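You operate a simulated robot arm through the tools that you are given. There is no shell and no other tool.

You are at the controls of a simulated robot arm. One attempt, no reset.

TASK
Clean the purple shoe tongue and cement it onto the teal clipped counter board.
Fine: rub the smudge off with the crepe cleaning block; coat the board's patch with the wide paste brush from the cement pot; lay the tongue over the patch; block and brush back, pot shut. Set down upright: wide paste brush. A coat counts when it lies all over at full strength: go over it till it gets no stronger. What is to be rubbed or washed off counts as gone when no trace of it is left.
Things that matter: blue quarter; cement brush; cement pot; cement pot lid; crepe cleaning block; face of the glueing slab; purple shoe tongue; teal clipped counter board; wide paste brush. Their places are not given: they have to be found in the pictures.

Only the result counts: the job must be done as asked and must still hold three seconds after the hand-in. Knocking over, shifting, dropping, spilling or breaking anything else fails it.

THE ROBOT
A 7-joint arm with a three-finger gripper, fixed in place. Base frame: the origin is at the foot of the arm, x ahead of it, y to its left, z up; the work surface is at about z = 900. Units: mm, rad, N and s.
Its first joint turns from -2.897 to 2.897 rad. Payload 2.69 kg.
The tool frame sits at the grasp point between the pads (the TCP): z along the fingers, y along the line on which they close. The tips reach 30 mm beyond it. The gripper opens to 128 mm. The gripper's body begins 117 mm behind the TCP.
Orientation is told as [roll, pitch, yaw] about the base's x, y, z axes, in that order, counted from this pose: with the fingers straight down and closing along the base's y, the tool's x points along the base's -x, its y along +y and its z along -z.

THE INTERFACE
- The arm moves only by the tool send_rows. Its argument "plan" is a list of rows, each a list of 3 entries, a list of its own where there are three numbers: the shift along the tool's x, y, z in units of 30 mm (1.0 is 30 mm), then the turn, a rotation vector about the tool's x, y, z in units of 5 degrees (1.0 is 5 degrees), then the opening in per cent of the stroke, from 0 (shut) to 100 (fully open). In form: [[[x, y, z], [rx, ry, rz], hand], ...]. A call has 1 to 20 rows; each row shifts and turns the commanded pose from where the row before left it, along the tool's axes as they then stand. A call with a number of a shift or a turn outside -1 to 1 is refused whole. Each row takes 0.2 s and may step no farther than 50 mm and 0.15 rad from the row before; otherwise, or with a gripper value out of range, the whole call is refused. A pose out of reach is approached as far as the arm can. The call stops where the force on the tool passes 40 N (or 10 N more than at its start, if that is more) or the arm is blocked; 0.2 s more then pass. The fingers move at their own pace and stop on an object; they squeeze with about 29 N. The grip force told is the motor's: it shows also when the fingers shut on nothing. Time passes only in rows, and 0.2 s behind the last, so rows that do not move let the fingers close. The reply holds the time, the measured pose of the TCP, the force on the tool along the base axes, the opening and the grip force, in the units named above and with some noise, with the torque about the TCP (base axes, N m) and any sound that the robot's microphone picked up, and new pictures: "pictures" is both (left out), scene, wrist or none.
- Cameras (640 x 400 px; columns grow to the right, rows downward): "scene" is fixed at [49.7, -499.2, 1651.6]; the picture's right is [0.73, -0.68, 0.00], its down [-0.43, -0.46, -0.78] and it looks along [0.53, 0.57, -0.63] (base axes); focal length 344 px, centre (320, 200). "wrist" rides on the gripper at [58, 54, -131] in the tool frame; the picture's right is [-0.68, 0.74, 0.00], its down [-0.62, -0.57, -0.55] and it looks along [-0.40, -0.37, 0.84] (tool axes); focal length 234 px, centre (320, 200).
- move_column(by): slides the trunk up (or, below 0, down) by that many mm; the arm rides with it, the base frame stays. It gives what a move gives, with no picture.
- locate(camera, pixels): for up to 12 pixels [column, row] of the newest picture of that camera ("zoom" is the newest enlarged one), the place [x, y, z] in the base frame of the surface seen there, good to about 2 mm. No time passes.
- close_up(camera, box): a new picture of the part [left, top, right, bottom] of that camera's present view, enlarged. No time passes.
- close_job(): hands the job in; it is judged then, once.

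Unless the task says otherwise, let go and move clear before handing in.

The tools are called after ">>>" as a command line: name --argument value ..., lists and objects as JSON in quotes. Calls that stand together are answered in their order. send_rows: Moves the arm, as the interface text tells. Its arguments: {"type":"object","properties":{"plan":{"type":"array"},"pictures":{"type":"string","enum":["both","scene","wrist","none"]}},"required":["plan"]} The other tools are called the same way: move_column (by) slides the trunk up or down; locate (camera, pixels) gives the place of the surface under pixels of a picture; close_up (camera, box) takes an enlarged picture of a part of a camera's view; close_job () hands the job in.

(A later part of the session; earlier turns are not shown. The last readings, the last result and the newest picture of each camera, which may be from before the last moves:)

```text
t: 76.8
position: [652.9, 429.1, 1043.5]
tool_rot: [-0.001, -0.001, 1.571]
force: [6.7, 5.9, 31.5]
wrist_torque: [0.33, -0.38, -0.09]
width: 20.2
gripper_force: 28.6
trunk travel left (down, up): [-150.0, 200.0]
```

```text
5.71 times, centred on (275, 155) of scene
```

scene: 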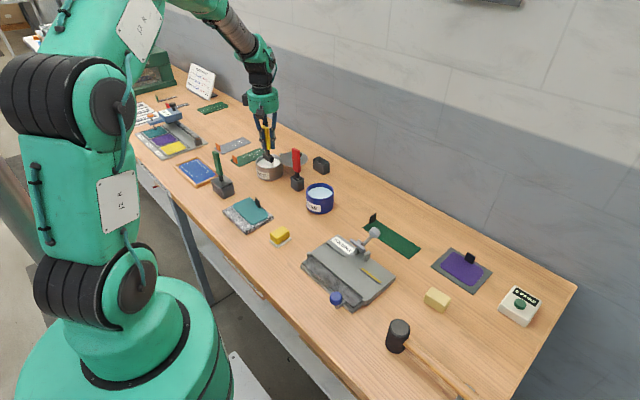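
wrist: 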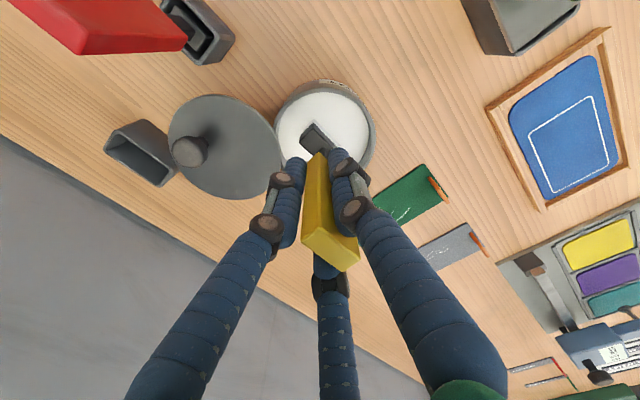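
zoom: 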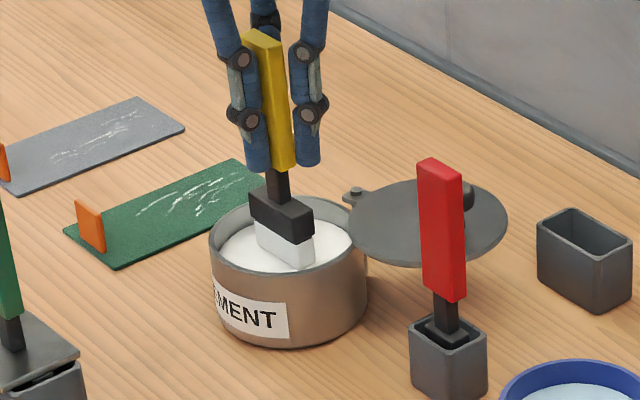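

The bristles have turned white, so they're loaded, but 31 N means the cement body resists. I'll lift out and check whether the brush shifted in the grip.

>>> send_rows --plan '[[[0, 0, -0.3], [0, 0, 0], 0], [[0, 0, -0.5], [0, 0, 0], 0], [[0, 0, -0.7], [0, 0, 0], 0], [[0, 0, -0.7], [0, 0, 0], 0], [[0, 0, -0.7], [0, 0, 0], 0], [[0, 0, 0], [0, 0, 0], 0]]'

>>> close_up --camera "scene" --box '[245, 110, 295, 165]'

>>> locate --camera "zoom" --pixels '[[300, 290], [330, 330], [350, 280], [310, 240], [350, 320], [280, 220], [330, 230], [370, 260], [310, 310]]'

```text
t: 78.2
position: [653.1, 428.0, 1131.5]
tool_rot: [0.0, -0.001, 1.571]
force: [0.4, 0.6, -0.3]
wrist_torque: [0.02, -0.04, -0.01]
width: 20.0
gripper_force: 29.2
trunk travel left (down, up): [-150.0, 200.0]
```

scene: 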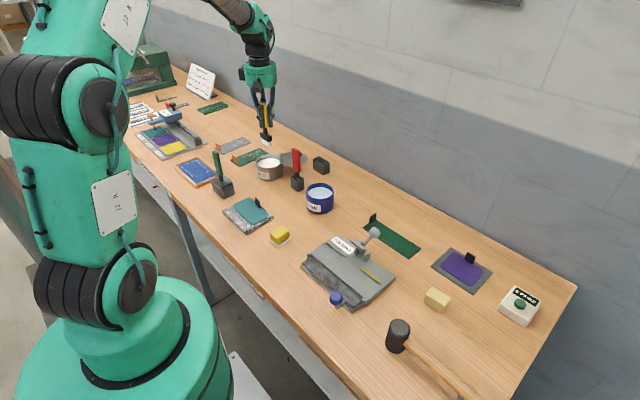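
wrist: 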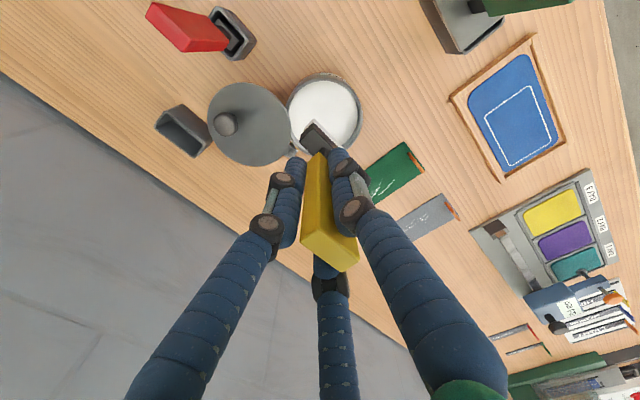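

```text
7.27 times, centred on (270, 138) of scene
```

zoom: 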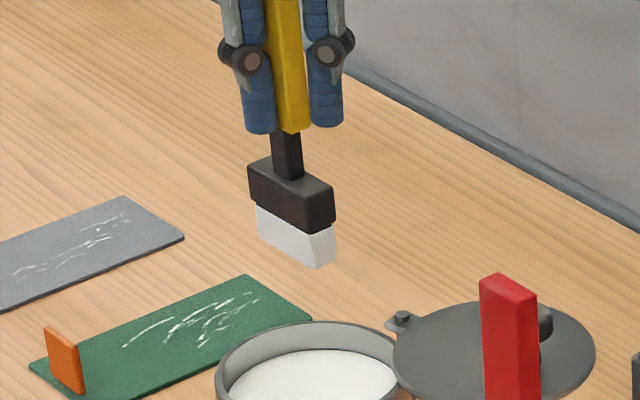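

```text
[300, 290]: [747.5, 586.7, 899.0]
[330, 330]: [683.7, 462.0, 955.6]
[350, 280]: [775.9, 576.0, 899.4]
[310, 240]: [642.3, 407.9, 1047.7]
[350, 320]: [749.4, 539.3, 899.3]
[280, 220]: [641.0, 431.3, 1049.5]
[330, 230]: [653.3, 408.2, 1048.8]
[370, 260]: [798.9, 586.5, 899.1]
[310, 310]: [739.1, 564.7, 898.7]
```

The bristles are well loaded, but the brush slid up in the grip. I'll measure its new offset and tilt.

>>> close_up --camera "scene" --box '[250, 125, 286, 155]'

>>> locate --camera "zoom" --pixels '[[225, 185], [320, 230], [325, 290], [230, 215], [325, 240], [240, 260], [325, 300], [345, 240], [370, 200], [370, 280], [280, 140], [300, 160]]'

```text
13.33 times, centred on (268, 140) of scene
```

zoom: 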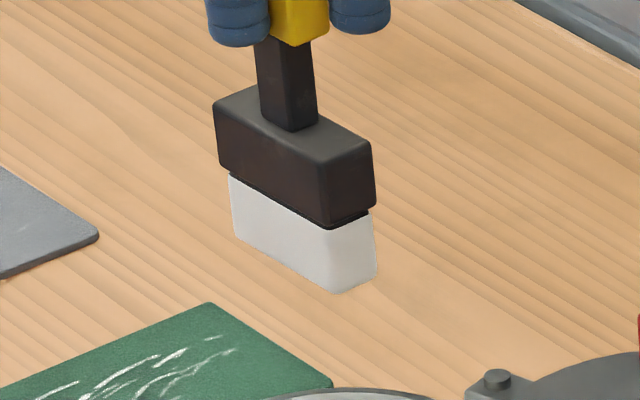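

```text
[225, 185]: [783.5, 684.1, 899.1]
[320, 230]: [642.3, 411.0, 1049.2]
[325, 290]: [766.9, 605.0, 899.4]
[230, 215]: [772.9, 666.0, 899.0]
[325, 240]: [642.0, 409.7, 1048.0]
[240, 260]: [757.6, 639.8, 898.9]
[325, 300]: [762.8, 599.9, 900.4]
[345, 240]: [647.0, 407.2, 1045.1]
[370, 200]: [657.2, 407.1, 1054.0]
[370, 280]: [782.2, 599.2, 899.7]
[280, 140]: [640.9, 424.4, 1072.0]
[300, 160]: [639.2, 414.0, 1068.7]
```

I need the exact bristle bottom, so I'll probe a few pixels near the lower edge.

>>> locate --camera "zoom" --pixels '[[335, 285], [330, 275], [340, 290], [300, 265], [260, 240], [240, 225], [365, 270], [355, 280], [235, 190], [315, 280], [220, 120], [365, 150]]'

```text
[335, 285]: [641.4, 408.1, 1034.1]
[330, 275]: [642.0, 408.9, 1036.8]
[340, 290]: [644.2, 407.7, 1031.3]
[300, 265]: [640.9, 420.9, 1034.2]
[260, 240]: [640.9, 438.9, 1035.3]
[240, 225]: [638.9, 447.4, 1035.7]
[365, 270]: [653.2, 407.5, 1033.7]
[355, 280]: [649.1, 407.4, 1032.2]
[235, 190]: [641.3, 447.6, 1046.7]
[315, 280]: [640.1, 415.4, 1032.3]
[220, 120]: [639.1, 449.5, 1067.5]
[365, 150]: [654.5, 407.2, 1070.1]
```

The bristles span x 641–655 and y 407–448, with the bottom 100 mm below the TCP, level and centred 5 mm toward -x of it. I'll carry the brush above the board.

>>> send_rows --plan '[[[0.553, 0.919, 0], [0, 0, 0], 0], [[0.553, 0.919, 0], [0, 0, 0], 0], [[0.553, 0.919, 0], [0, 0, 0], 0], [[0.553, 0.919, 0], [0, 0, 0], 0], [[0.553, 0.919, 0], [0, 0, 0], 0], [[0.553, 0.919, 0], [0, 0, 0], 0], [[0.553, 0.919, 0], [0, 0, 0], 0], [[0, 0, 0.9], [0, 0, 0], 0], [[0, 0, 0.9], [0, 0, 0], 0], [[0, 0, 0.9], [0, 0, 0], 0], [[0, 0, 0.5], [0, 0, 0], 0], [[0, 0, 0], [0, 0, 0], 0]]'

>>> close_up --camera "scene" --box '[205, 175, 285, 245]'

```text
t: 80.8
position: [458.8, 311.7, 1036.7]
tool_rot: [0.0, 0.001, 1.571]
force: [-0.3, 0.9, -0.6]
wrist_torque: [-0.01, 0.02, 0.0]
width: 20.0
gripper_force: 28.7
trunk travel left (down, up): [-150.0, 200.0]
```

scene: 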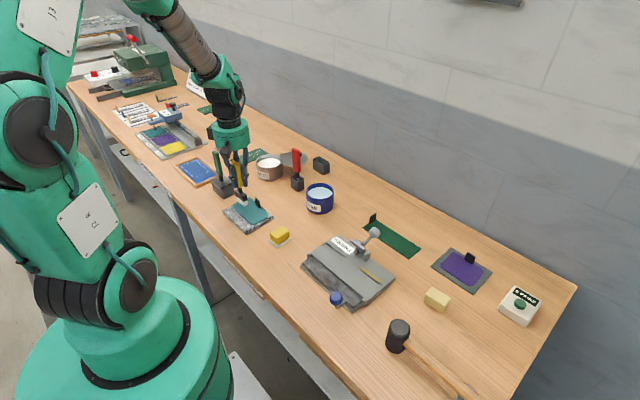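
wrist: 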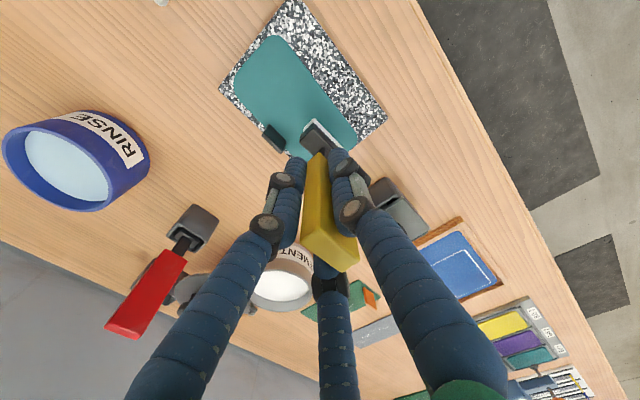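

```text
5.71 times, centred on (245, 210) of scene
```

zoom: 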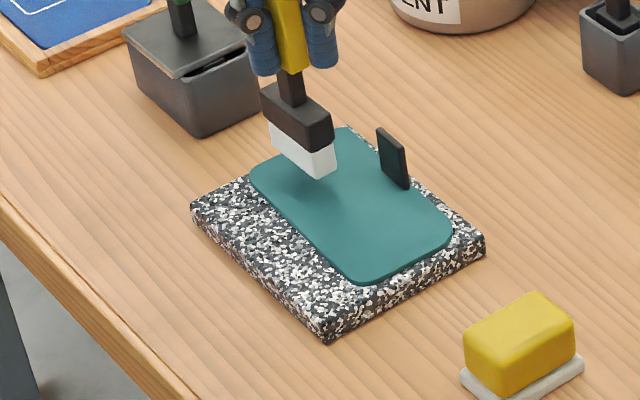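

The bristles hover about 17 mm above the board. I'll lower to first contact.

>>> send_rows --plan '[[[0, 0.2, 0.3], [0, 0, 0], 0], [[0, 0, 0.2], [0, 0, 0], 0], [[0, 0, 0.05], [0, 0, 0], 0], [[0, 0, 0], [0, 0, 0], 0]]' --pictures "scene"

>>> close_up --camera "scene" --box '[215, 180, 275, 235]'

```text
t: 81.8
position: [453.8, 313.4, 1020.4]
tool_rot: [-0.002, 0.0, 1.571]
force: [-2.1, 0.5, 10.1]
wrist_torque: [-0.11, 0.21, 0.02]
width: 20.0
gripper_force: 29.0
trunk travel left (down, up): [-150.0, 200.0]
```

scene: 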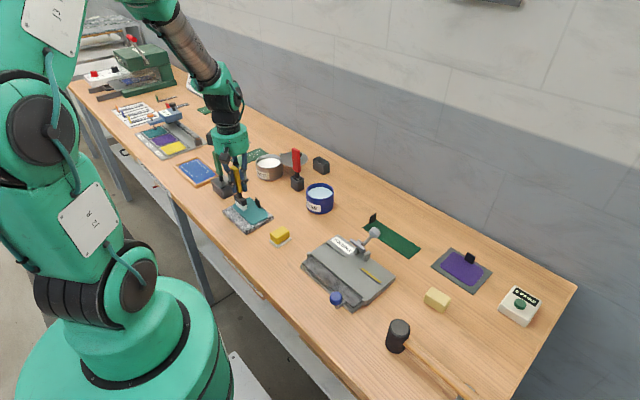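

```text
7.27 times, centred on (245, 208) of scene
```

zoom: 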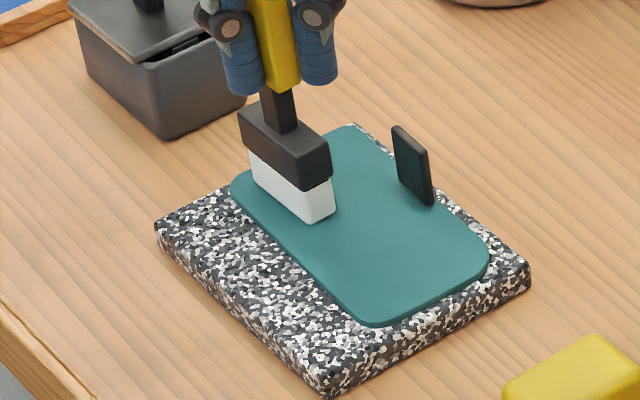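

Contact at 10 N. I'll do one short stroke along +x and see what coats.

>>> send_rows --plan '[[[0, -0.25, 0], [0, 0, 0], 0], [[0, -0.25, 0], [0, 0, 0], 0], [[0, -0.25, 0], [0, 0, 0], 0], [[0, -0.25, 0], [0, 0, 0], 0], [[0, 0, 0], [0, 0, 0], 0]]' --pictures "scene"

>>> close_up --camera "scene" --box '[215, 180, 275, 235]'

```text
t: 83.0
position: [483.1, 311.1, 1020.0]
tool_rot: [-0.001, 0.001, 1.572]
force: [-6.3, -0.8, 21.7]
wrist_torque: [-0.15, 0.79, -0.03]
width: 20.0
gripper_force: 28.9
trunk travel left (down, up): [-150.0, 200.0]
```

scene: 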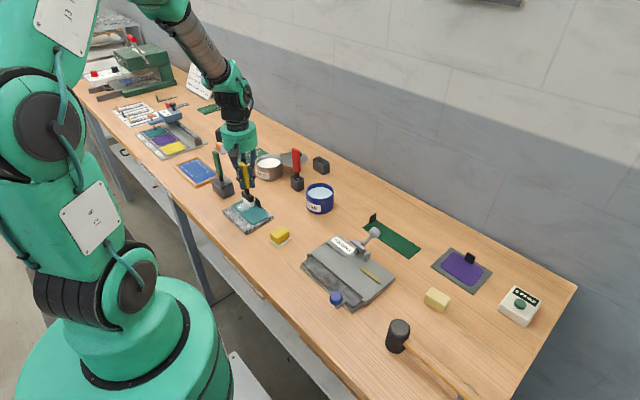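

```text
7.27 times, centred on (245, 208) of scene
```

zoom: 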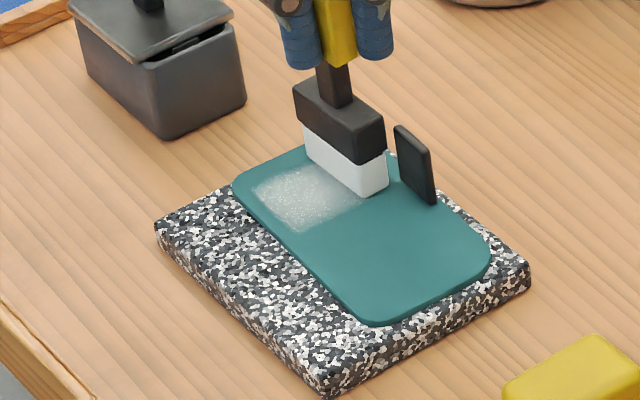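

White cement is laid down where the brush passed. I'll compare the coat's borders with the bristle footprint to see whether a patch boundary limits it.

>>> locate --camera "zoom" --pixels '[[252, 188], [303, 230], [330, 220], [272, 170], [232, 185], [365, 200], [345, 205], [290, 200], [370, 325], [490, 260]]'

```text
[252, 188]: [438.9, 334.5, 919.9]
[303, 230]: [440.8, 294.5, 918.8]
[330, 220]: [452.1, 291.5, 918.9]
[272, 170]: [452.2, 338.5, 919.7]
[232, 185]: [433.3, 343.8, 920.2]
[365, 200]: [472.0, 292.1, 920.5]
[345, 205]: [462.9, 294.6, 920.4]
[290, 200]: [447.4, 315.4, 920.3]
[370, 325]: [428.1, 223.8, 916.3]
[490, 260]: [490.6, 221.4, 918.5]
```

The coat matches the brush footprint, so there's no visible limit. I'll pin down the board's exact edges so I stay off the slab.

>>> locate --camera "zoom" --pixels '[[290, 248], [293, 244], [297, 241], [320, 280], [324, 275], [425, 303], [421, 300], [440, 297], [455, 215], [450, 220], [238, 178], [245, 172]]'

```text
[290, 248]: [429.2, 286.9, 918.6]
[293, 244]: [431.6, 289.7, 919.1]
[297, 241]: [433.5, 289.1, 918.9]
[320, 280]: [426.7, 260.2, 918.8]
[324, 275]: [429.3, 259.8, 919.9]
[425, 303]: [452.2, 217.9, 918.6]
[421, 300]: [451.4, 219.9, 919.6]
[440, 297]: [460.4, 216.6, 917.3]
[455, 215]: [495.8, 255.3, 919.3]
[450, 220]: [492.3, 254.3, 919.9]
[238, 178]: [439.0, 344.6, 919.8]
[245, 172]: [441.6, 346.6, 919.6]
```

The board spans x 424.5–495 and y 217.5–347.5. I'll coat the +y third with back-and-forth strokes, keeping the bristles inside the edges.

>>> send_rows --plan '[[[-0.3, 0, 0], [0, 0, 0], 0], [[0, 0.25, 0], [0, 0, 0], 0], [[0, 0.25, 0], [0, 0, 0], 0], [[0, 0.3, 0], [0, 0, 0], 0], [[0, 0.3, 0], [0, 0, 0], 0], [[0, 0.3, 0], [0, 0, 0], 0], [[0, -0.3, 0], [0, 0, 0], 0], [[0, -0.3, 0], [0, 0, 0], 0], [[0, -0.3, 0], [0, 0, 0], 0], [[0, -0.3, 0], [0, 0, 0], 0], [[0, -0.3, 0], [0, 0, 0], 0], [[0, 0, 0], [0, 0, 0], 0]]' --pictures "scene"

>>> close_up --camera "scene" --box '[215, 180, 275, 235]'

```text
t: 85.6
position: [485.3, 321.7, 1018.3]
tool_rot: [-0.002, -0.001, 1.572]
force: [-8.8, -1.7, 26.4]
wrist_torque: [-0.15, 0.98, 0.04]
width: 20.4
gripper_force: 29.3
trunk travel left (down, up): [-150.0, 200.0]
```

scene: 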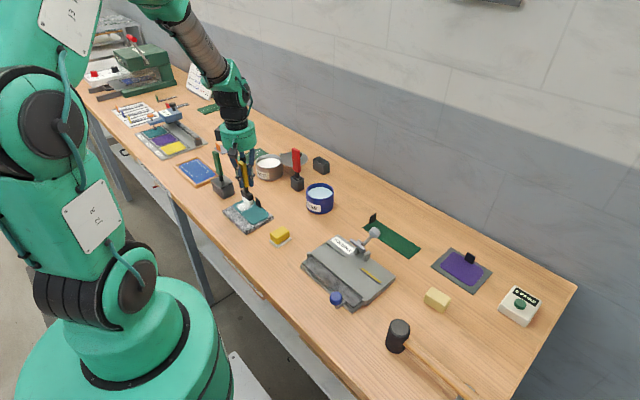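

```text
7.27 times, centred on (245, 208) of scene
```

zoom: 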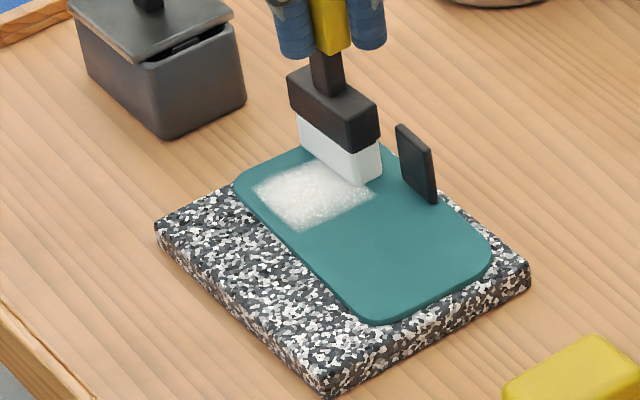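

The coat stops at a definite boundary near x≈440, y≈336 even though the brush went past it, so the patch is an inner rectangle. I'll continue with the middle third, staying clear of the clip.

>>> send_rows --plan '[[[0, 0.3, -0.02], [0, 0, 0], 0], [[0.33, 0, 0], [0, 0, 0], 0], [[0.33, 0, 0], [0, 0, 0], 0], [[0.33, 0, 0], [0, 0, 0], 0], [[0.31, 0, 0], [0, 0, 0], 0], [[0, 0.3, 0], [0, 0, 0], 0], [[0, 0.3, 0], [0, 0, 0], 0], [[0, 0.3, 0], [0, 0, 0], 0], [[0, -0.3, 0], [0, 0, 0], 0], [[0, -0.3, 0], [0, 0, 0], 0], [[0, -0.3, 0], [0, 0, 0], 0], [[0, 0.3, 0], [0, 0, 0], 0], [[0, 0.3, 0], [0, 0, 0], 0], [[0, 0.3, 0], [0, 0, 0], 0], [[0, 0, 0], [0, 0, 0], 0]]' --pictures "scene"

>>> close_up --camera "scene" --box '[215, 180, 275, 235]'

```text
t: 88.8
position: [450.9, 281.7, 1018.9]
tool_rot: [-0.003, -0.002, 1.573]
force: [4.2, 0.7, 15.8]
wrist_torque: [0.06, -0.3, -0.08]
width: 20.0
gripper_force: 29.0
trunk travel left (down, up): [-150.0, 200.0]
```

scene: 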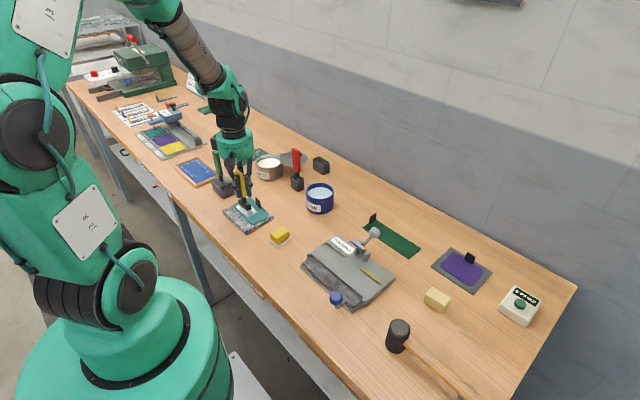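

```text
7.27 times, centred on (245, 208) of scene
```

zoom: 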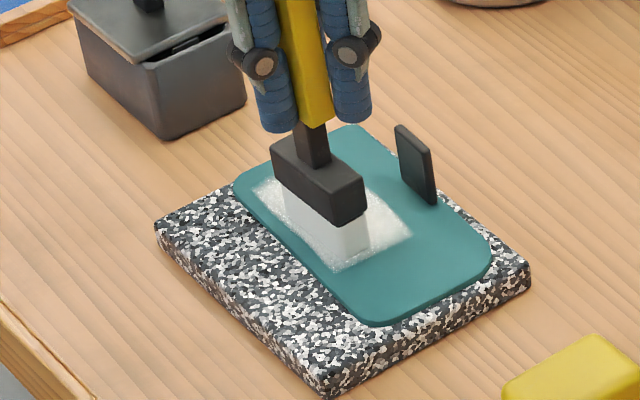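

The middle coats well. Now the -y third.

>>> send_rows --plan '[[[0.32, 0, 0], [0, 0, 0], 0], [[0.32, 0, 0], [0, 0, 0], 0], [[0.32, 0, 0], [0, 0, 0], 0], [[0.31, 0, 0], [0, 0, 0], 0], [[0, -0.3, 0], [0, 0, 0], 0], [[0, -0.3, 0], [0, 0, 0], 0], [[0, -0.3, 0], [0, 0, 0], 0], [[0, -0.2, 0], [0, 0, 0], 0], [[0, 0.3, 0], [0, 0, 0], 0], [[0, 0.3, 0], [0, 0, 0], 0], [[0, 0.3, 0], [0, 0, 0], 0], [[0, 0.2, 0], [0, 0, 0], 0], [[0, -0.3, 0], [0, 0, 0], 0], [[0, -0.3, 0], [0, 0, 0], 0], [[0, -0.3, 0], [0, 0, 0], 0], [[0, 0, 0], [0, 0, 0], 0]]' --pictures "scene"

>>> close_up --camera "scene" --box '[215, 180, 275, 235]'

```text
t: 92.2
position: [476.3, 244.3, 1018.7]
tool_rot: [0.0, 0.0, 1.572]
force: [-2.5, -0.5, 10.3]
wrist_torque: [-0.09, 0.36, 0.05]
width: 19.9
gripper_force: 29.2
trunk travel left (down, up): [-150.0, 200.0]
```

scene: 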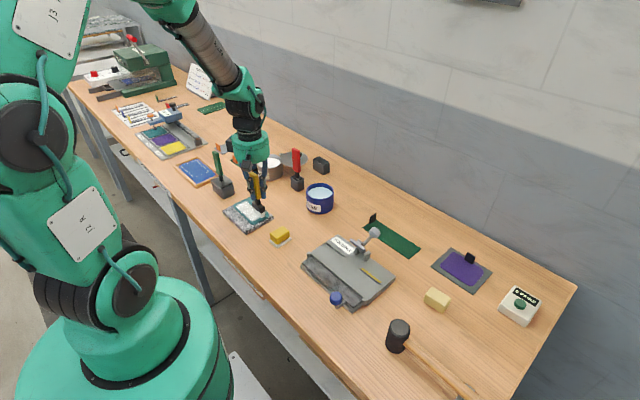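

```text
7.27 times, centred on (245, 208) of scene
```

zoom: 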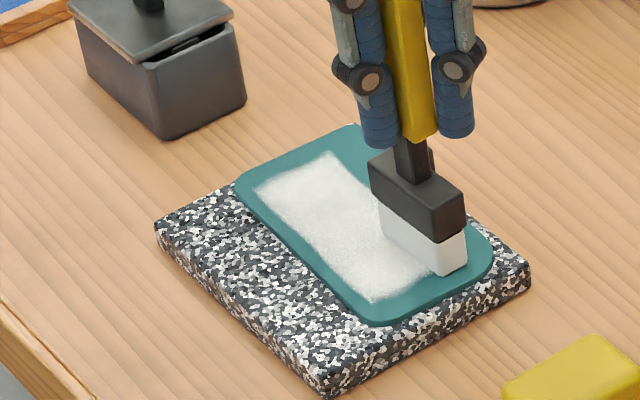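

The patch outline is now emerging as a white rectangle. I'll lift the brush to see the whole coat.

>>> send_rows --plan '[[[0, 0, -0.5], [0, 0, 0], 0], [[0, 0, -0.9], [0, 0, 0], 0], [[0, -0.6, -0.9], [0, 0, 0], 0], [[0, -0.9, -0.5], [0, 0, 0], 0], [[0, 0, 0], [0, 0, 0], 0]]' --pictures "scene"

>>> close_up --camera "scene" --box '[215, 180, 275, 235]'

>>> locate --camera "zoom" --pixels '[[255, 190], [328, 152], [445, 258], [372, 300], [410, 225], [310, 243], [290, 170], [410, 280]]'

```text
t: 93.4
position: [522.3, 244.4, 1102.8]
tool_rot: [-0.001, 0.0, 1.573]
force: [0.1, 0.6, -1.1]
wrist_torque: [0.0, 0.07, -0.02]
width: 20.0
gripper_force: 28.9
trunk travel left (down, up): [-150.0, 200.0]
```

scene: 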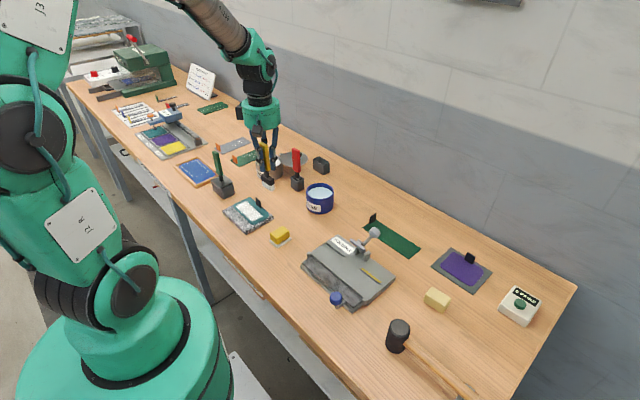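

```text
7.27 times, centred on (245, 208) of scene
```

zoom: 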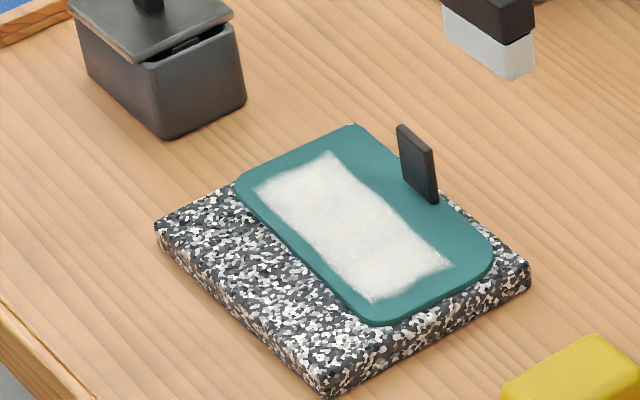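

```text
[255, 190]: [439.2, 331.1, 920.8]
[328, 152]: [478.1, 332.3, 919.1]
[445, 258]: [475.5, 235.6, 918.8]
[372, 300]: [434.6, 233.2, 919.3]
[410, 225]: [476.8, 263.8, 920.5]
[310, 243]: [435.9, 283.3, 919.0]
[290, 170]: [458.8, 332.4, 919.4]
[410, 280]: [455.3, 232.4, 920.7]
```

The patch measures about x 436–478 and y 233–333, centred at (457,283). I'll zoom tighter to judge how even the coat is.

>>> close_up --camera "scene" --box '[232, 195, 268, 225]'

>>> close_up --camera "scene" --box '[255, 165, 291, 195]'

```text
13.33 times, centred on (250, 210) of scene
```

zoom: 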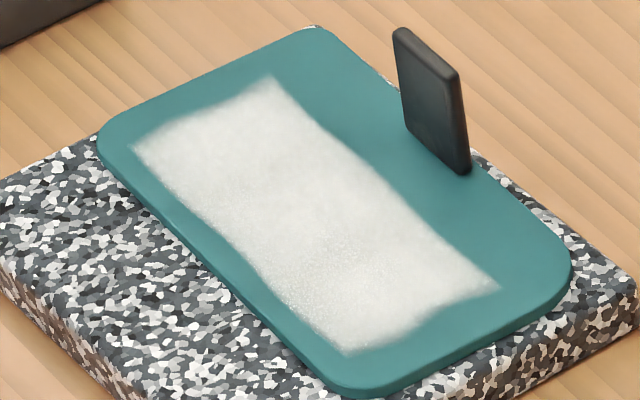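

```text
13.33 times, centred on (273, 180) of scene
```

zoom: 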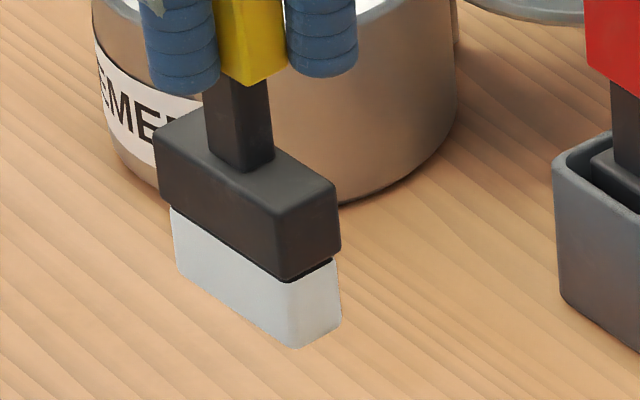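

The coat is close to even, but the bristles look greyer, so I'll reload at the pot for a second full pass.

>>> send_rows --plan '[[[0, 0, -0.95], [0, 0, 0], 0], [[-0.876, -0.624, 0], [0, 0, 0], 0], [[-0.876, -0.624, 0], [0, 0, 0], 0], [[-0.876, -0.624, 0], [0, 0, 0], 0], [[-0.876, -0.624, 0], [0, 0, 0], 0], [[-0.876, -0.624, 0], [0, 0, 0], 0], [[-0.876, -0.624, 0], [0, 0, 0], 0], [[-0.876, -0.624, 0], [0, 0, 0], 0], [[0, 0, 0], [0, 0, 0], 0]]'

>>> close_up --camera "scene" --box '[250, 120, 286, 150]'

>>> locate --camera "zoom" --pixels '[[335, 285], [300, 265], [240, 225], [365, 270], [315, 280], [220, 120], [365, 150], [320, 220]]'

```text
t: 95.4
position: [656.1, 430.0, 1130.2]
tool_rot: [-0.001, 0.0, 1.571]
force: [0.7, 0.4, -1.8]
wrist_torque: [-0.04, 0.03, 0.0]
width: 20.2
gripper_force: 29.2
trunk travel left (down, up): [-150.0, 200.0]
```

scene: 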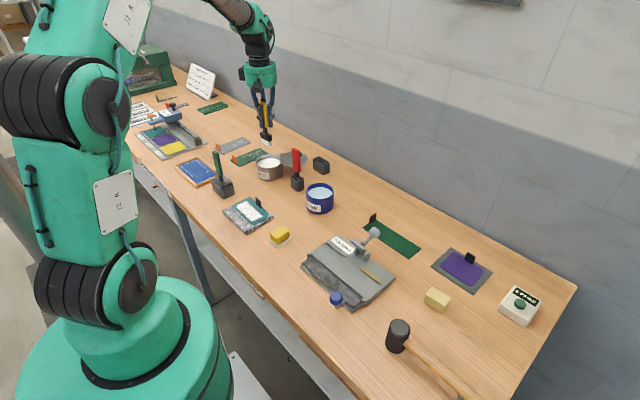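
wrist: 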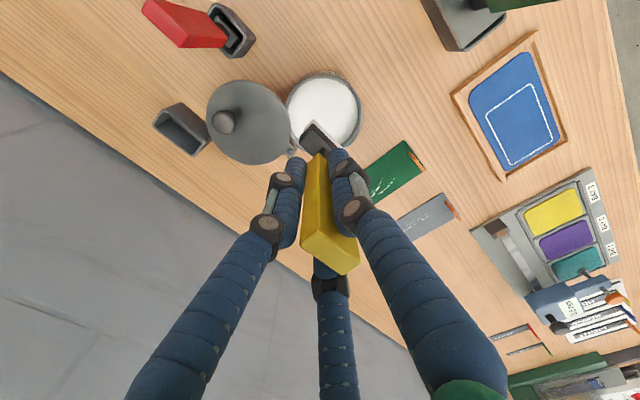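

```text
13.33 times, centred on (268, 135) of scene
```

zoom: 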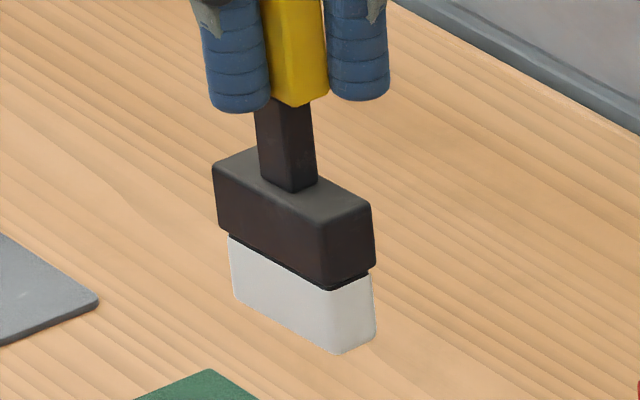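

```text
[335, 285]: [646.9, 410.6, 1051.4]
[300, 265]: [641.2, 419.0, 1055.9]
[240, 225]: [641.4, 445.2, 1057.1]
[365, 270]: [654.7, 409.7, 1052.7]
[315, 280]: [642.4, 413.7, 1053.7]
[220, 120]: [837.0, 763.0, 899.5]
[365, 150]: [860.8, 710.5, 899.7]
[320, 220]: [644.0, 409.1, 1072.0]
```

The offset is now about 97–98 mm. I'll lower gently until the bristles just meet the cement.

>>> send_rows --plan '[[[0, 0, 0.9], [0, 0, 0], 0], [[0, 0, 0.9], [0, 0, 0], 0], [[0, 0, 0.6], [0, 0, 0], 0], [[0, 0, 0.35], [0, 0, 0], 0], [[0, 0, 0.12], [0, 0, 0], 0], [[0, 0, 0.06], [0, 0, 0], 0], [[0, 0, 0], [0, 0, 0], 0]]' --pictures "scene"

>>> close_up --camera "scene" --box '[245, 140, 293, 185]'

```text
t: 97.0
position: [652.7, 428.2, 1044.0]
tool_rot: [0.0, 0.0, 1.574]
force: [-0.5, 0.0, -1.0]
wrist_torque: [0.0, 0.0, 0.03]
width: 19.9
gripper_force: 28.9
trunk travel left (down, up): [-150.0, 200.0]
```

scene: 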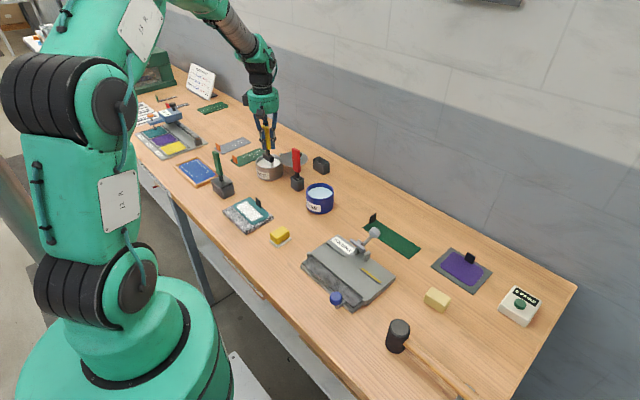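

```text
8.89 times, centred on (269, 162) of scene
```

zoom: 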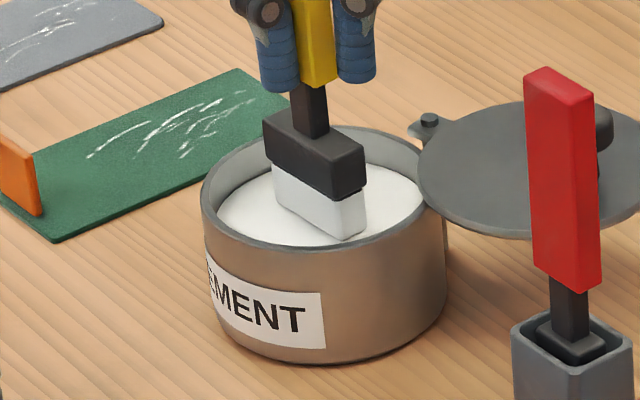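

>>> send_rows --plan '[[[0, 0, 0.05], [0, 0, 0], 0], [[0, 0, 0.05], [0, 0, 0], 0], [[0, 0, 0.03], [0, 0, 0], 0], [[0, 0, 0], [0, 0, 0], 0], [[0, 0, 0], [0, 0, 0], 0]]' --pictures "scene"

>>> close_up --camera "scene" --box '[245, 140, 293, 185]'

```text
t: 98.2
position: [654.1, 427.6, 1042.4]
tool_rot: [-0.003, -0.001, 1.571]
force: [0.0, 0.3, 29.4]
wrist_torque: [-0.22, 0.17, 0.0]
width: 20.2
gripper_force: 29.1
trunk travel left (down, up): [-150.0, 200.0]
```

scene: 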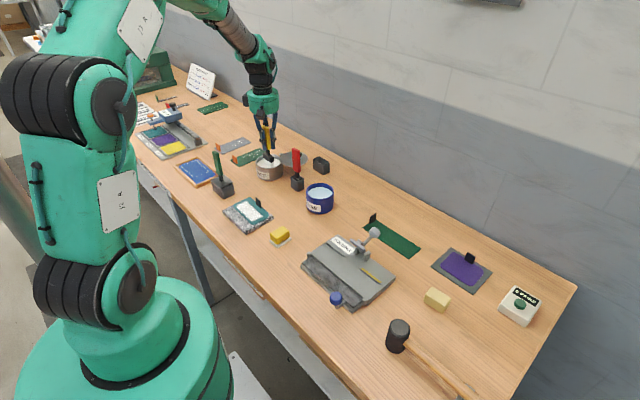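

```text
8.89 times, centred on (269, 162) of scene
```

zoom: 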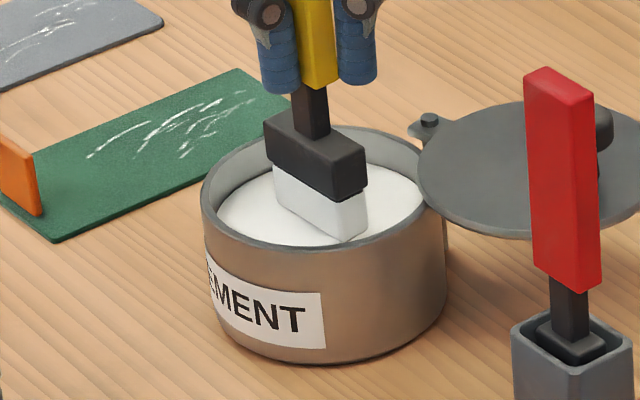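

The brush is reloaded. I'll go back to the board for a second full pass.

>>> send_rows --plan '[[[0, 0, -0.4], [0, 0, 0], 0], [[0, 0, -0.8], [0, 0, 0], 0], [[0, 0, -0.9], [0, 0, 0], 0], [[0, 0, -0.85], [0, 0, 0], 0], [[0.553, 0.914, 0], [0, 0, 0], 0], [[0.553, 0.914, 0], [0, 0, 0], 0], [[0.553, 0.914, 0], [0, 0, 0], 0], [[0.553, 0.914, 0], [0, 0, 0], 0], [[0.553, 0.914, 0], [0, 0, 0], 0], [[0.553, 0.914, 0], [0, 0, 0], 0], [[0.553, 0.914, 0], [0, 0, 0], 0], [[0, 0, 0.9], [0, 0, 0], 0], [[0, 0, 0.9], [0, 0, 0], 0], [[0, 0, 0.9], [0, 0, 0], 0], [[0, 0, 0.7], [0, 0, 0], 0], [[0, 0, 0], [0, 0, 0], 0]]' --pictures "scene"

>>> close_up --camera "scene" --box '[215, 175, 275, 230]'

```text
t: 101.6
position: [463.3, 310.7, 1024.9]
tool_rot: [-0.001, 0.001, 1.573]
force: [-0.9, -0.9, 0.1]
wrist_torque: [0.0, 0.05, 0.02]
width: 20.1
gripper_force: 29.1
trunk travel left (down, up): [-150.0, 200.0]
```

scene: 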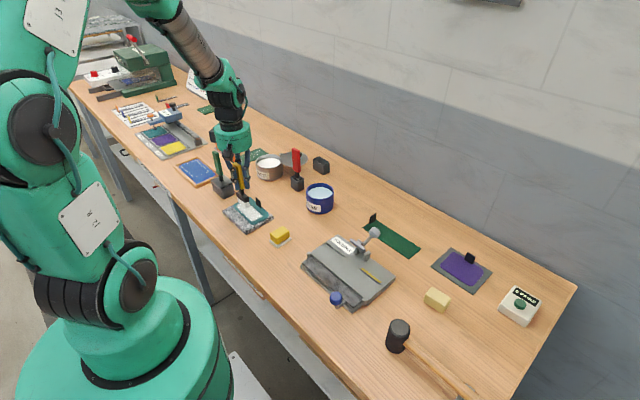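

```text
7.27 times, centred on (245, 202) of scene
```

zoom: 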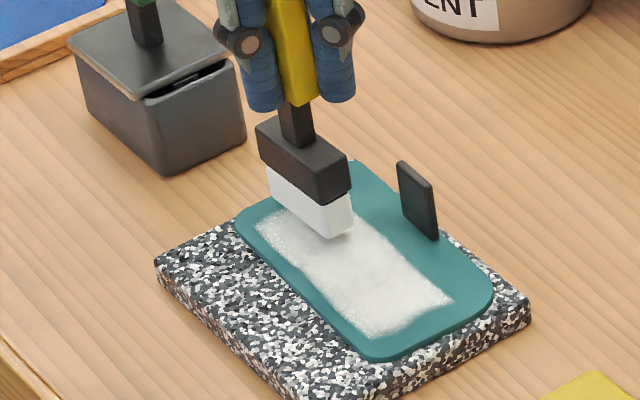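

The bristles are about 6 mm above the board. I'll lower to contact and check the force.

>>> send_rows --plan '[[[-0.05, 0, 0.15], [0, 0, 0], 0], [[0, 0, 0.06], [0, 0, 0], 0], [[0, 0, 0.03], [0, 0, 0], 0], [[0, 0, 0], [0, 0, 0], 0]]' --pictures "none"

```text
t: 102.6
position: [462.9, 313.7, 1019.2]
tool_rot: [0.001, 0.0, 1.571]
force: [0.0, 0.2, -0.7]
wrist_torque: [-0.01, -0.03, -0.02]
width: 19.9
gripper_force: 29.0
trunk travel left (down, up): [-150.0, 200.0]
```

>>> send_rows --plan '[[[0, 0, 0.04], [0, 0, 0], 0], [[0, 0, 0.04], [0, 0, 0], 0], [[0, 0, 0], [0, 0, 0], 0]]' --pictures "none"

```text
t: 103.4
position: [461.5, 314.3, 1018.9]
tool_rot: [0.0, -0.003, 1.57]
force: [-0.7, -0.1, 16.0]
wrist_torque: [-0.13, 0.05, -0.02]
width: 20.1
gripper_force: 28.9
trunk travel left (down, up): [-150.0, 200.0]
```

Contact at 16 N. I'll zigzag across the patch from +y to -y.

>>> send_rows --plan '[[[0, -0.27, 0], [0, 0, 0], 0], [[0, -0.27, 0], [0, 0, 0], 0], [[0, 0.283, 0], [0, 0, 0], 0], [[0, 0.283, 0], [0, 0, 0], 0], [[0, 0.283, 0], [0, 0, 0], 0], [[0, 0.283, 0], [0, 0, 0], 0], [[0.33, 0, 0], [0, 0, 0], 0], [[0.33, 0, 0], [0, 0, 0], 0], [[0, -0.283, 0], [0, 0, 0], 0], [[0, -0.283, 0], [0, 0, 0], 0], [[0, -0.283, 0], [0, 0, 0], 0], [[0, -0.283, 0], [0, 0, 0], 0], [[0.33, 0, 0], [0, 0, 0], 0], [[0.33, 0, 0], [0, 0, 0], 0], [[0, 0.283, 0], [0, 0, 0], 0], [[0, 0.283, 0], [0, 0, 0], 0], [[0, 0.283, 0], [0, 0, 0], 0], [[0, 0.283, 0], [0, 0, 0], 0], [[0.33, 0, 0], [0, 0, 0], 0], [[0.33, 0, 0], [0, 0, 0], 0]]' --pictures "scene"

>>> close_up --camera "scene" --box '[215, 175, 275, 230]'

```text
t: 107.6
position: [443.1, 253.7, 1015.9]
tool_rot: [0.002, 0.003, 1.572]
force: [0.7, -0.1, 8.2]
wrist_torque: [-0.14, -0.02, 0.01]
width: 19.7
gripper_force: 29.1
trunk travel left (down, up): [-150.0, 200.0]
```

scene: 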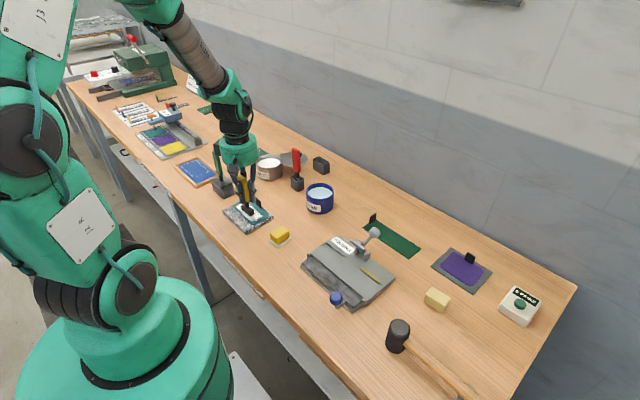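

```text
7.27 times, centred on (245, 202) of scene
```

zoom: 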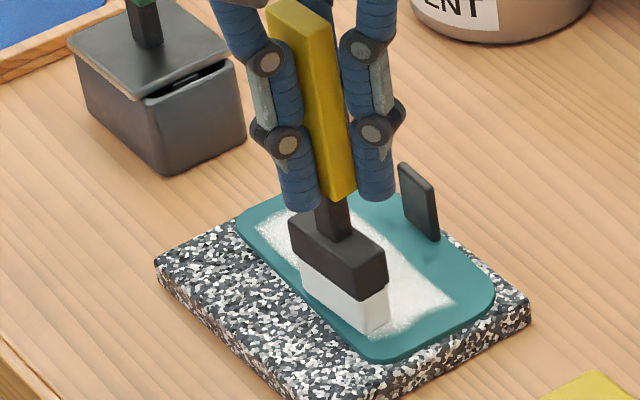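

I'll continue the zigzag back toward +y.

>>> send_rows --plan '[[[0, -0.283, 0.02], [0, 0, 0], 0], [[0, -0.283, 0], [0, 0, 0], 0], [[0, -0.283, 0], [0, 0, 0], 0], [[0, -0.283, 0], [0, 0, 0], 0], [[0, 0.283, 0], [0, 0, 0], 0], [[0, 0.283, 0], [0, 0, 0], 0], [[0, 0.283, 0], [0, 0, 0], 0], [[0, 0.283, 0], [0, 0, 0], 0], [[-0.33, 0, 0], [0, 0, 0], 0], [[-0.33, 0, 0], [0, 0, 0], 0], [[0, -0.283, 0], [0, 0, 0], 0], [[0, -0.283, 0], [0, 0, 0], 0], [[0, -0.283, 0], [0, 0, 0], 0], [[0, -0.283, 0], [0, 0, 0], 0], [[-0.33, 0, 0], [0, 0, 0], 0], [[-0.33, 0, 0], [0, 0, 0], 0], [[0, 0.283, 0], [0, 0, 0], 0], [[0, 0.283, 0], [0, 0, 0], 0], [[0, 0.283, 0], [0, 0, 0], 0], [[0, 0.283, 0], [0, 0, 0], 0]]' --pictures "none"

>>> send_rows --plan '[[[-0.33, 0, 0], [0, 0, 0], 0], [[-0.33, 0, 0], [0, 0, 0], 0], [[0, -0.283, 0], [0, 0, 0], 0], [[0, -0.283, 0], [0, 0, 0], 0], [[0, -0.283, 0], [0, 0, 0], 0], [[0, -0.283, 0], [0, 0, 0], 0], [[0, 0.283, 0], [0, 0, 0], 0], [[0, 0.283, 0], [0, 0, 0], 0], [[0, 0, -0.5], [0, 0, 0], 0], [[0, 0, -0.9], [0, 0, 0], 0], [[0, -0.9, -0.9], [0, 0, 0], 0], [[0, -1, -0.5], [0, 0, 0], 0], [[0, 0, 0], [0, 0, 0], 0]]' --pictures "scene"

>>> close_up --camera "scene" --box '[232, 195, 268, 225]'

```text
t: 111.8
position: [443.5, 292.9, 1016.3]
tool_rot: [0.001, 0.0, 1.575]
force: [1.1, 0.0, 11.3]
wrist_torque: [-0.14, -0.11, 0.03]
width: 19.4
gripper_force: 28.6
trunk travel left (down, up): [-150.0, 200.0]
```

```text
t: 114.6
position: [518.2, 315.4, 1098.2]
tool_rot: [0.001, 0.001, 1.57]
force: [-0.1, 0.5, -1.6]
wrist_torque: [0.03, 0.06, -0.01]
width: 19.6
gripper_force: 29.2
trunk travel left (down, up): [-150.0, 200.0]
```

scene: 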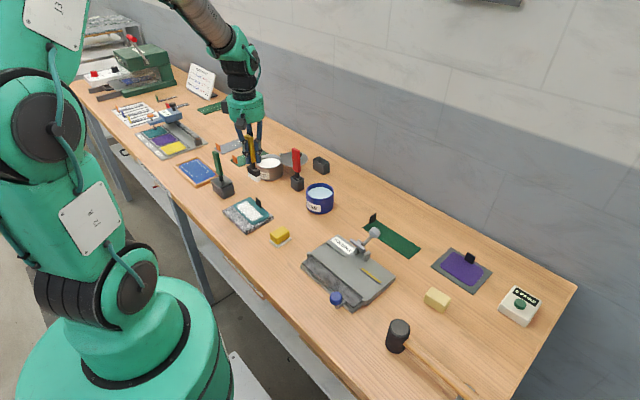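

```text
13.33 times, centred on (250, 210) of scene
```

zoom: 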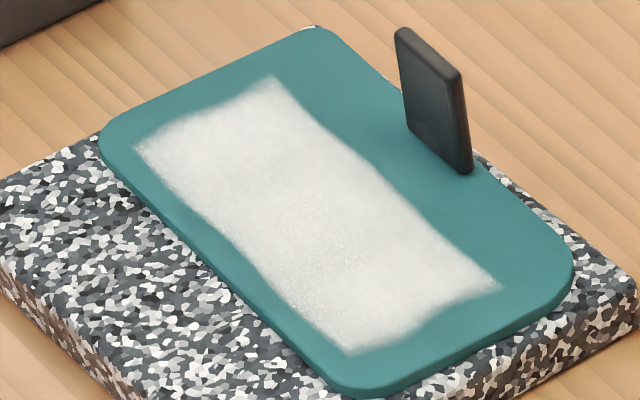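

The coat looks almost the same as after the first pass, so it is near saturation. I'll check the brush's load and take one more finishing pass that emphasises the ends.

>>> close_up --camera "scene" --box '[238, 155, 274, 185]'

>>> locate --camera "zoom" --pixels '[[200, 200], [250, 230], [300, 270], [310, 300], [330, 310], [340, 280], [280, 280], [240, 250], [230, 200], [300, 200]]'

```text
13.33 times, centred on (256, 170) of scene
```

zoom: 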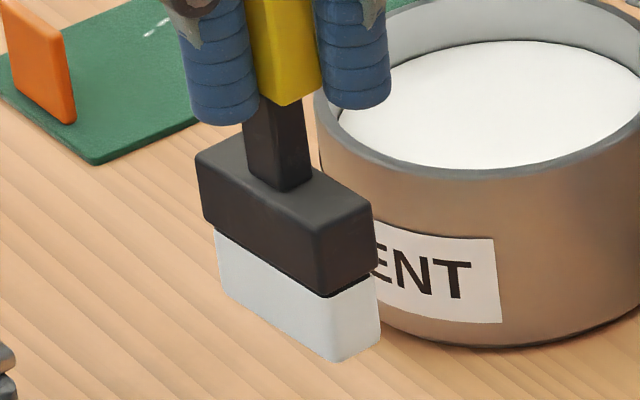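

```text
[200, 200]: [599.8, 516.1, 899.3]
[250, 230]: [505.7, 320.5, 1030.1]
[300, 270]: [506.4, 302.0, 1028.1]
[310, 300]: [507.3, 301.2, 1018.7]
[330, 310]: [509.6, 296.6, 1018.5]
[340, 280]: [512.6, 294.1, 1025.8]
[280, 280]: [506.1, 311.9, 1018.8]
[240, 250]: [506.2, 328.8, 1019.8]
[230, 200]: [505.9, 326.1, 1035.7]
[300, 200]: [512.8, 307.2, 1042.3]
```

The brush is still well loaded. I'll return to the board for a third pass covering y lanes from 321 down to 245.

>>> send_rows --plan '[[[-0.2, 1, 0.5], [0, 0, 0], 0], [[0, 0.9, 0.9], [0, 0, 0], 0], [[0, 0, 0.9], [0, 0, 0], 0], [[0, 0, 0.5], [0, 0, 0], 0], [[0, -0.25, 0], [0, 0, 0], 0], [[0, -0.25, 0], [0, 0, 0], 0], [[0, 0.283, 0], [0, 0, 0], 0], [[0, 0.283, 0], [0, 0, 0], 0], [[0, 0.283, 0], [0, 0, 0], 0], [[0, 0.283, 0], [0, 0, 0], 0], [[0, -0.283, 0], [0, 0, 0], 0], [[0, -0.283, 0], [0, 0, 0], 0], [[0, -0.283, 0], [0, 0, 0], 0], [[0, -0.283, 0], [0, 0, 0], 0], [[0.35, 0, 0], [0, 0, 0], 0], [[0.35, 0, 0], [0, 0, 0], 0], [[0, 0.283, 0], [0, 0, 0], 0], [[0, 0.283, 0], [0, 0, 0], 0], [[0, 0.283, 0], [0, 0, 0], 0], [[0, 0.283, 0], [0, 0, 0], 0]]' --pictures "none"

>>> send_rows --plan '[[[0.33, 0, 0], [0, 0, 0], 0], [[0.33, 0, 0], [0, 0, 0], 0], [[0, -0.283, 0], [0, 0, 0], 0], [[0, -0.283, 0], [0, 0, 0], 0], [[0, -0.283, 0], [0, 0, 0], 0], [[0, -0.283, 0], [0, 0, 0], 0], [[0.33, 0, 0], [0, 0, 0], 0], [[0.33, 0, 0], [0, 0, 0], 0], [[0, 0.283, 0], [0, 0, 0], 0], [[0, 0.283, 0], [0, 0, 0], 0], [[0, 0.283, 0], [0, 0, 0], 0], [[0, 0.283, 0], [0, 0, 0], 0], [[0.25, 0, 0], [0, 0, 0], 0], [[0.25, 0, 0], [0, 0, 0], 0], [[0, -0.283, 0], [0, 0, 0], 0], [[0, -0.283, 0], [0, 0, 0], 0], [[0, -0.283, 0], [0, 0, 0], 0], [[0, -0.283, 0], [0, 0, 0], 0], [[0, 0.283, 0], [0, 0, 0], 0], [[0, 0.283, 0], [0, 0, 0], 0]]' --pictures "scene"

```text
t: 118.8
position: [443.4, 299.4, 1015.8]
tool_rot: [0.0, -0.001, 1.572]
force: [1.6, 0.3, 9.7]
wrist_torque: [-0.07, -0.13, -0.02]
width: 19.3
gripper_force: 28.6
trunk travel left (down, up): [-150.0, 200.0]
```

```text
t: 123.0
position: [459.0, 243.0, 1015.3]
tool_rot: [0.001, 0.001, 1.572]
force: [-2.0, -1.1, 4.9]
wrist_torque: [-0.06, 0.27, 0.0]
width: 19.6
gripper_force: 29.0
trunk travel left (down, up): [-150.0, 200.0]
```

scene: 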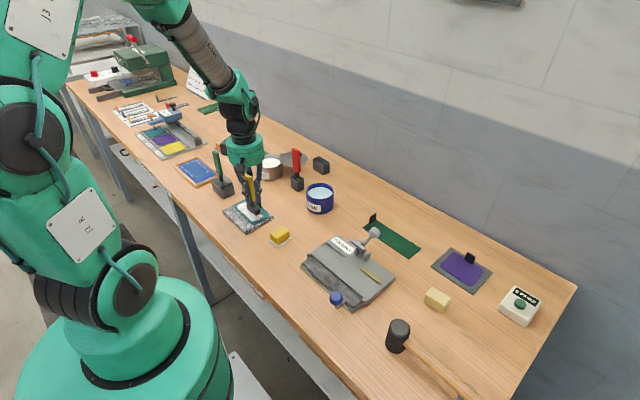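

Third pass done. I'll lift the brush and compare the coat again.

>>> send_rows --plan '[[[0, 0, -0.5], [0, 0, 0], 0], [[0, 0, -0.9], [0, 0, 0], 0], [[0, -1, -0.9], [0, 0, 0], 0], [[0, -1, -0.8], [0, 0, 0], 0], [[0, 0, 0], [0, 0, 0], 0]]' --pictures "both"

>>> close_up --camera "scene" --box '[232, 195, 268, 225]'

>>> close_up --camera "scene" --box '[238, 200, 262, 218]'

```text
t: 124.2
position: [519.0, 245.8, 1107.1]
tool_rot: [-0.001, 0.0, 1.572]
force: [0.4, -0.7, -0.4]
wrist_torque: [-0.02, -0.01, -0.01]
width: 19.5
gripper_force: 29.2
trunk travel left (down, up): [-150.0, 200.0]
```

scene: 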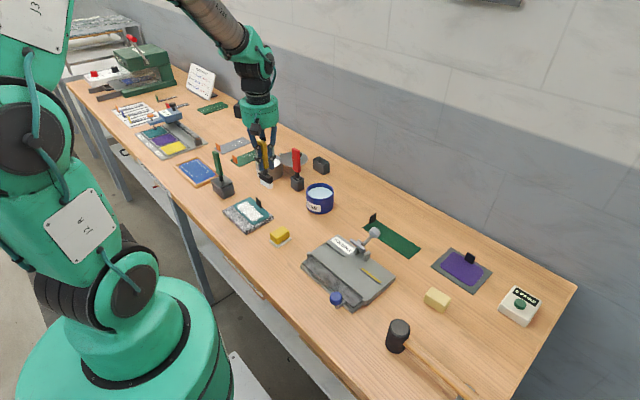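
wrist: 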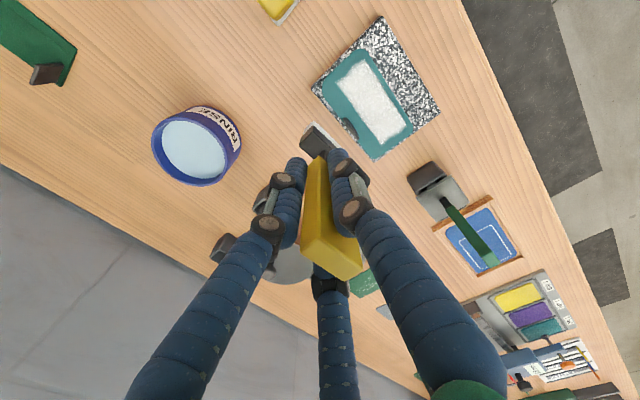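

```text
13.33 times, centred on (250, 210) of scene
```

zoom: 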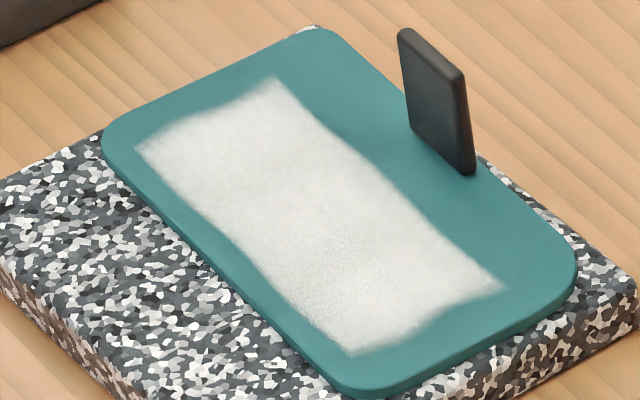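

```text
16.00 times, centred on (250, 209) of scene
```

zoom: 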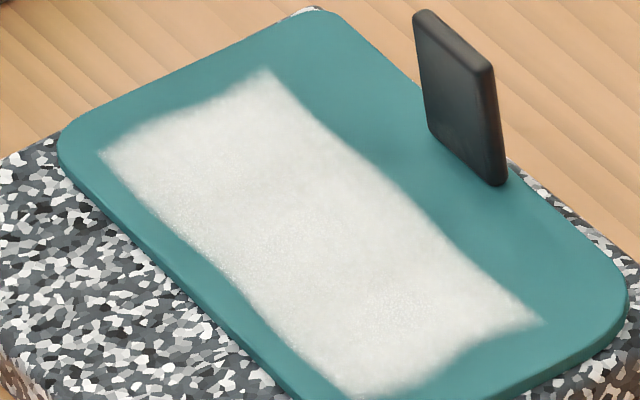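

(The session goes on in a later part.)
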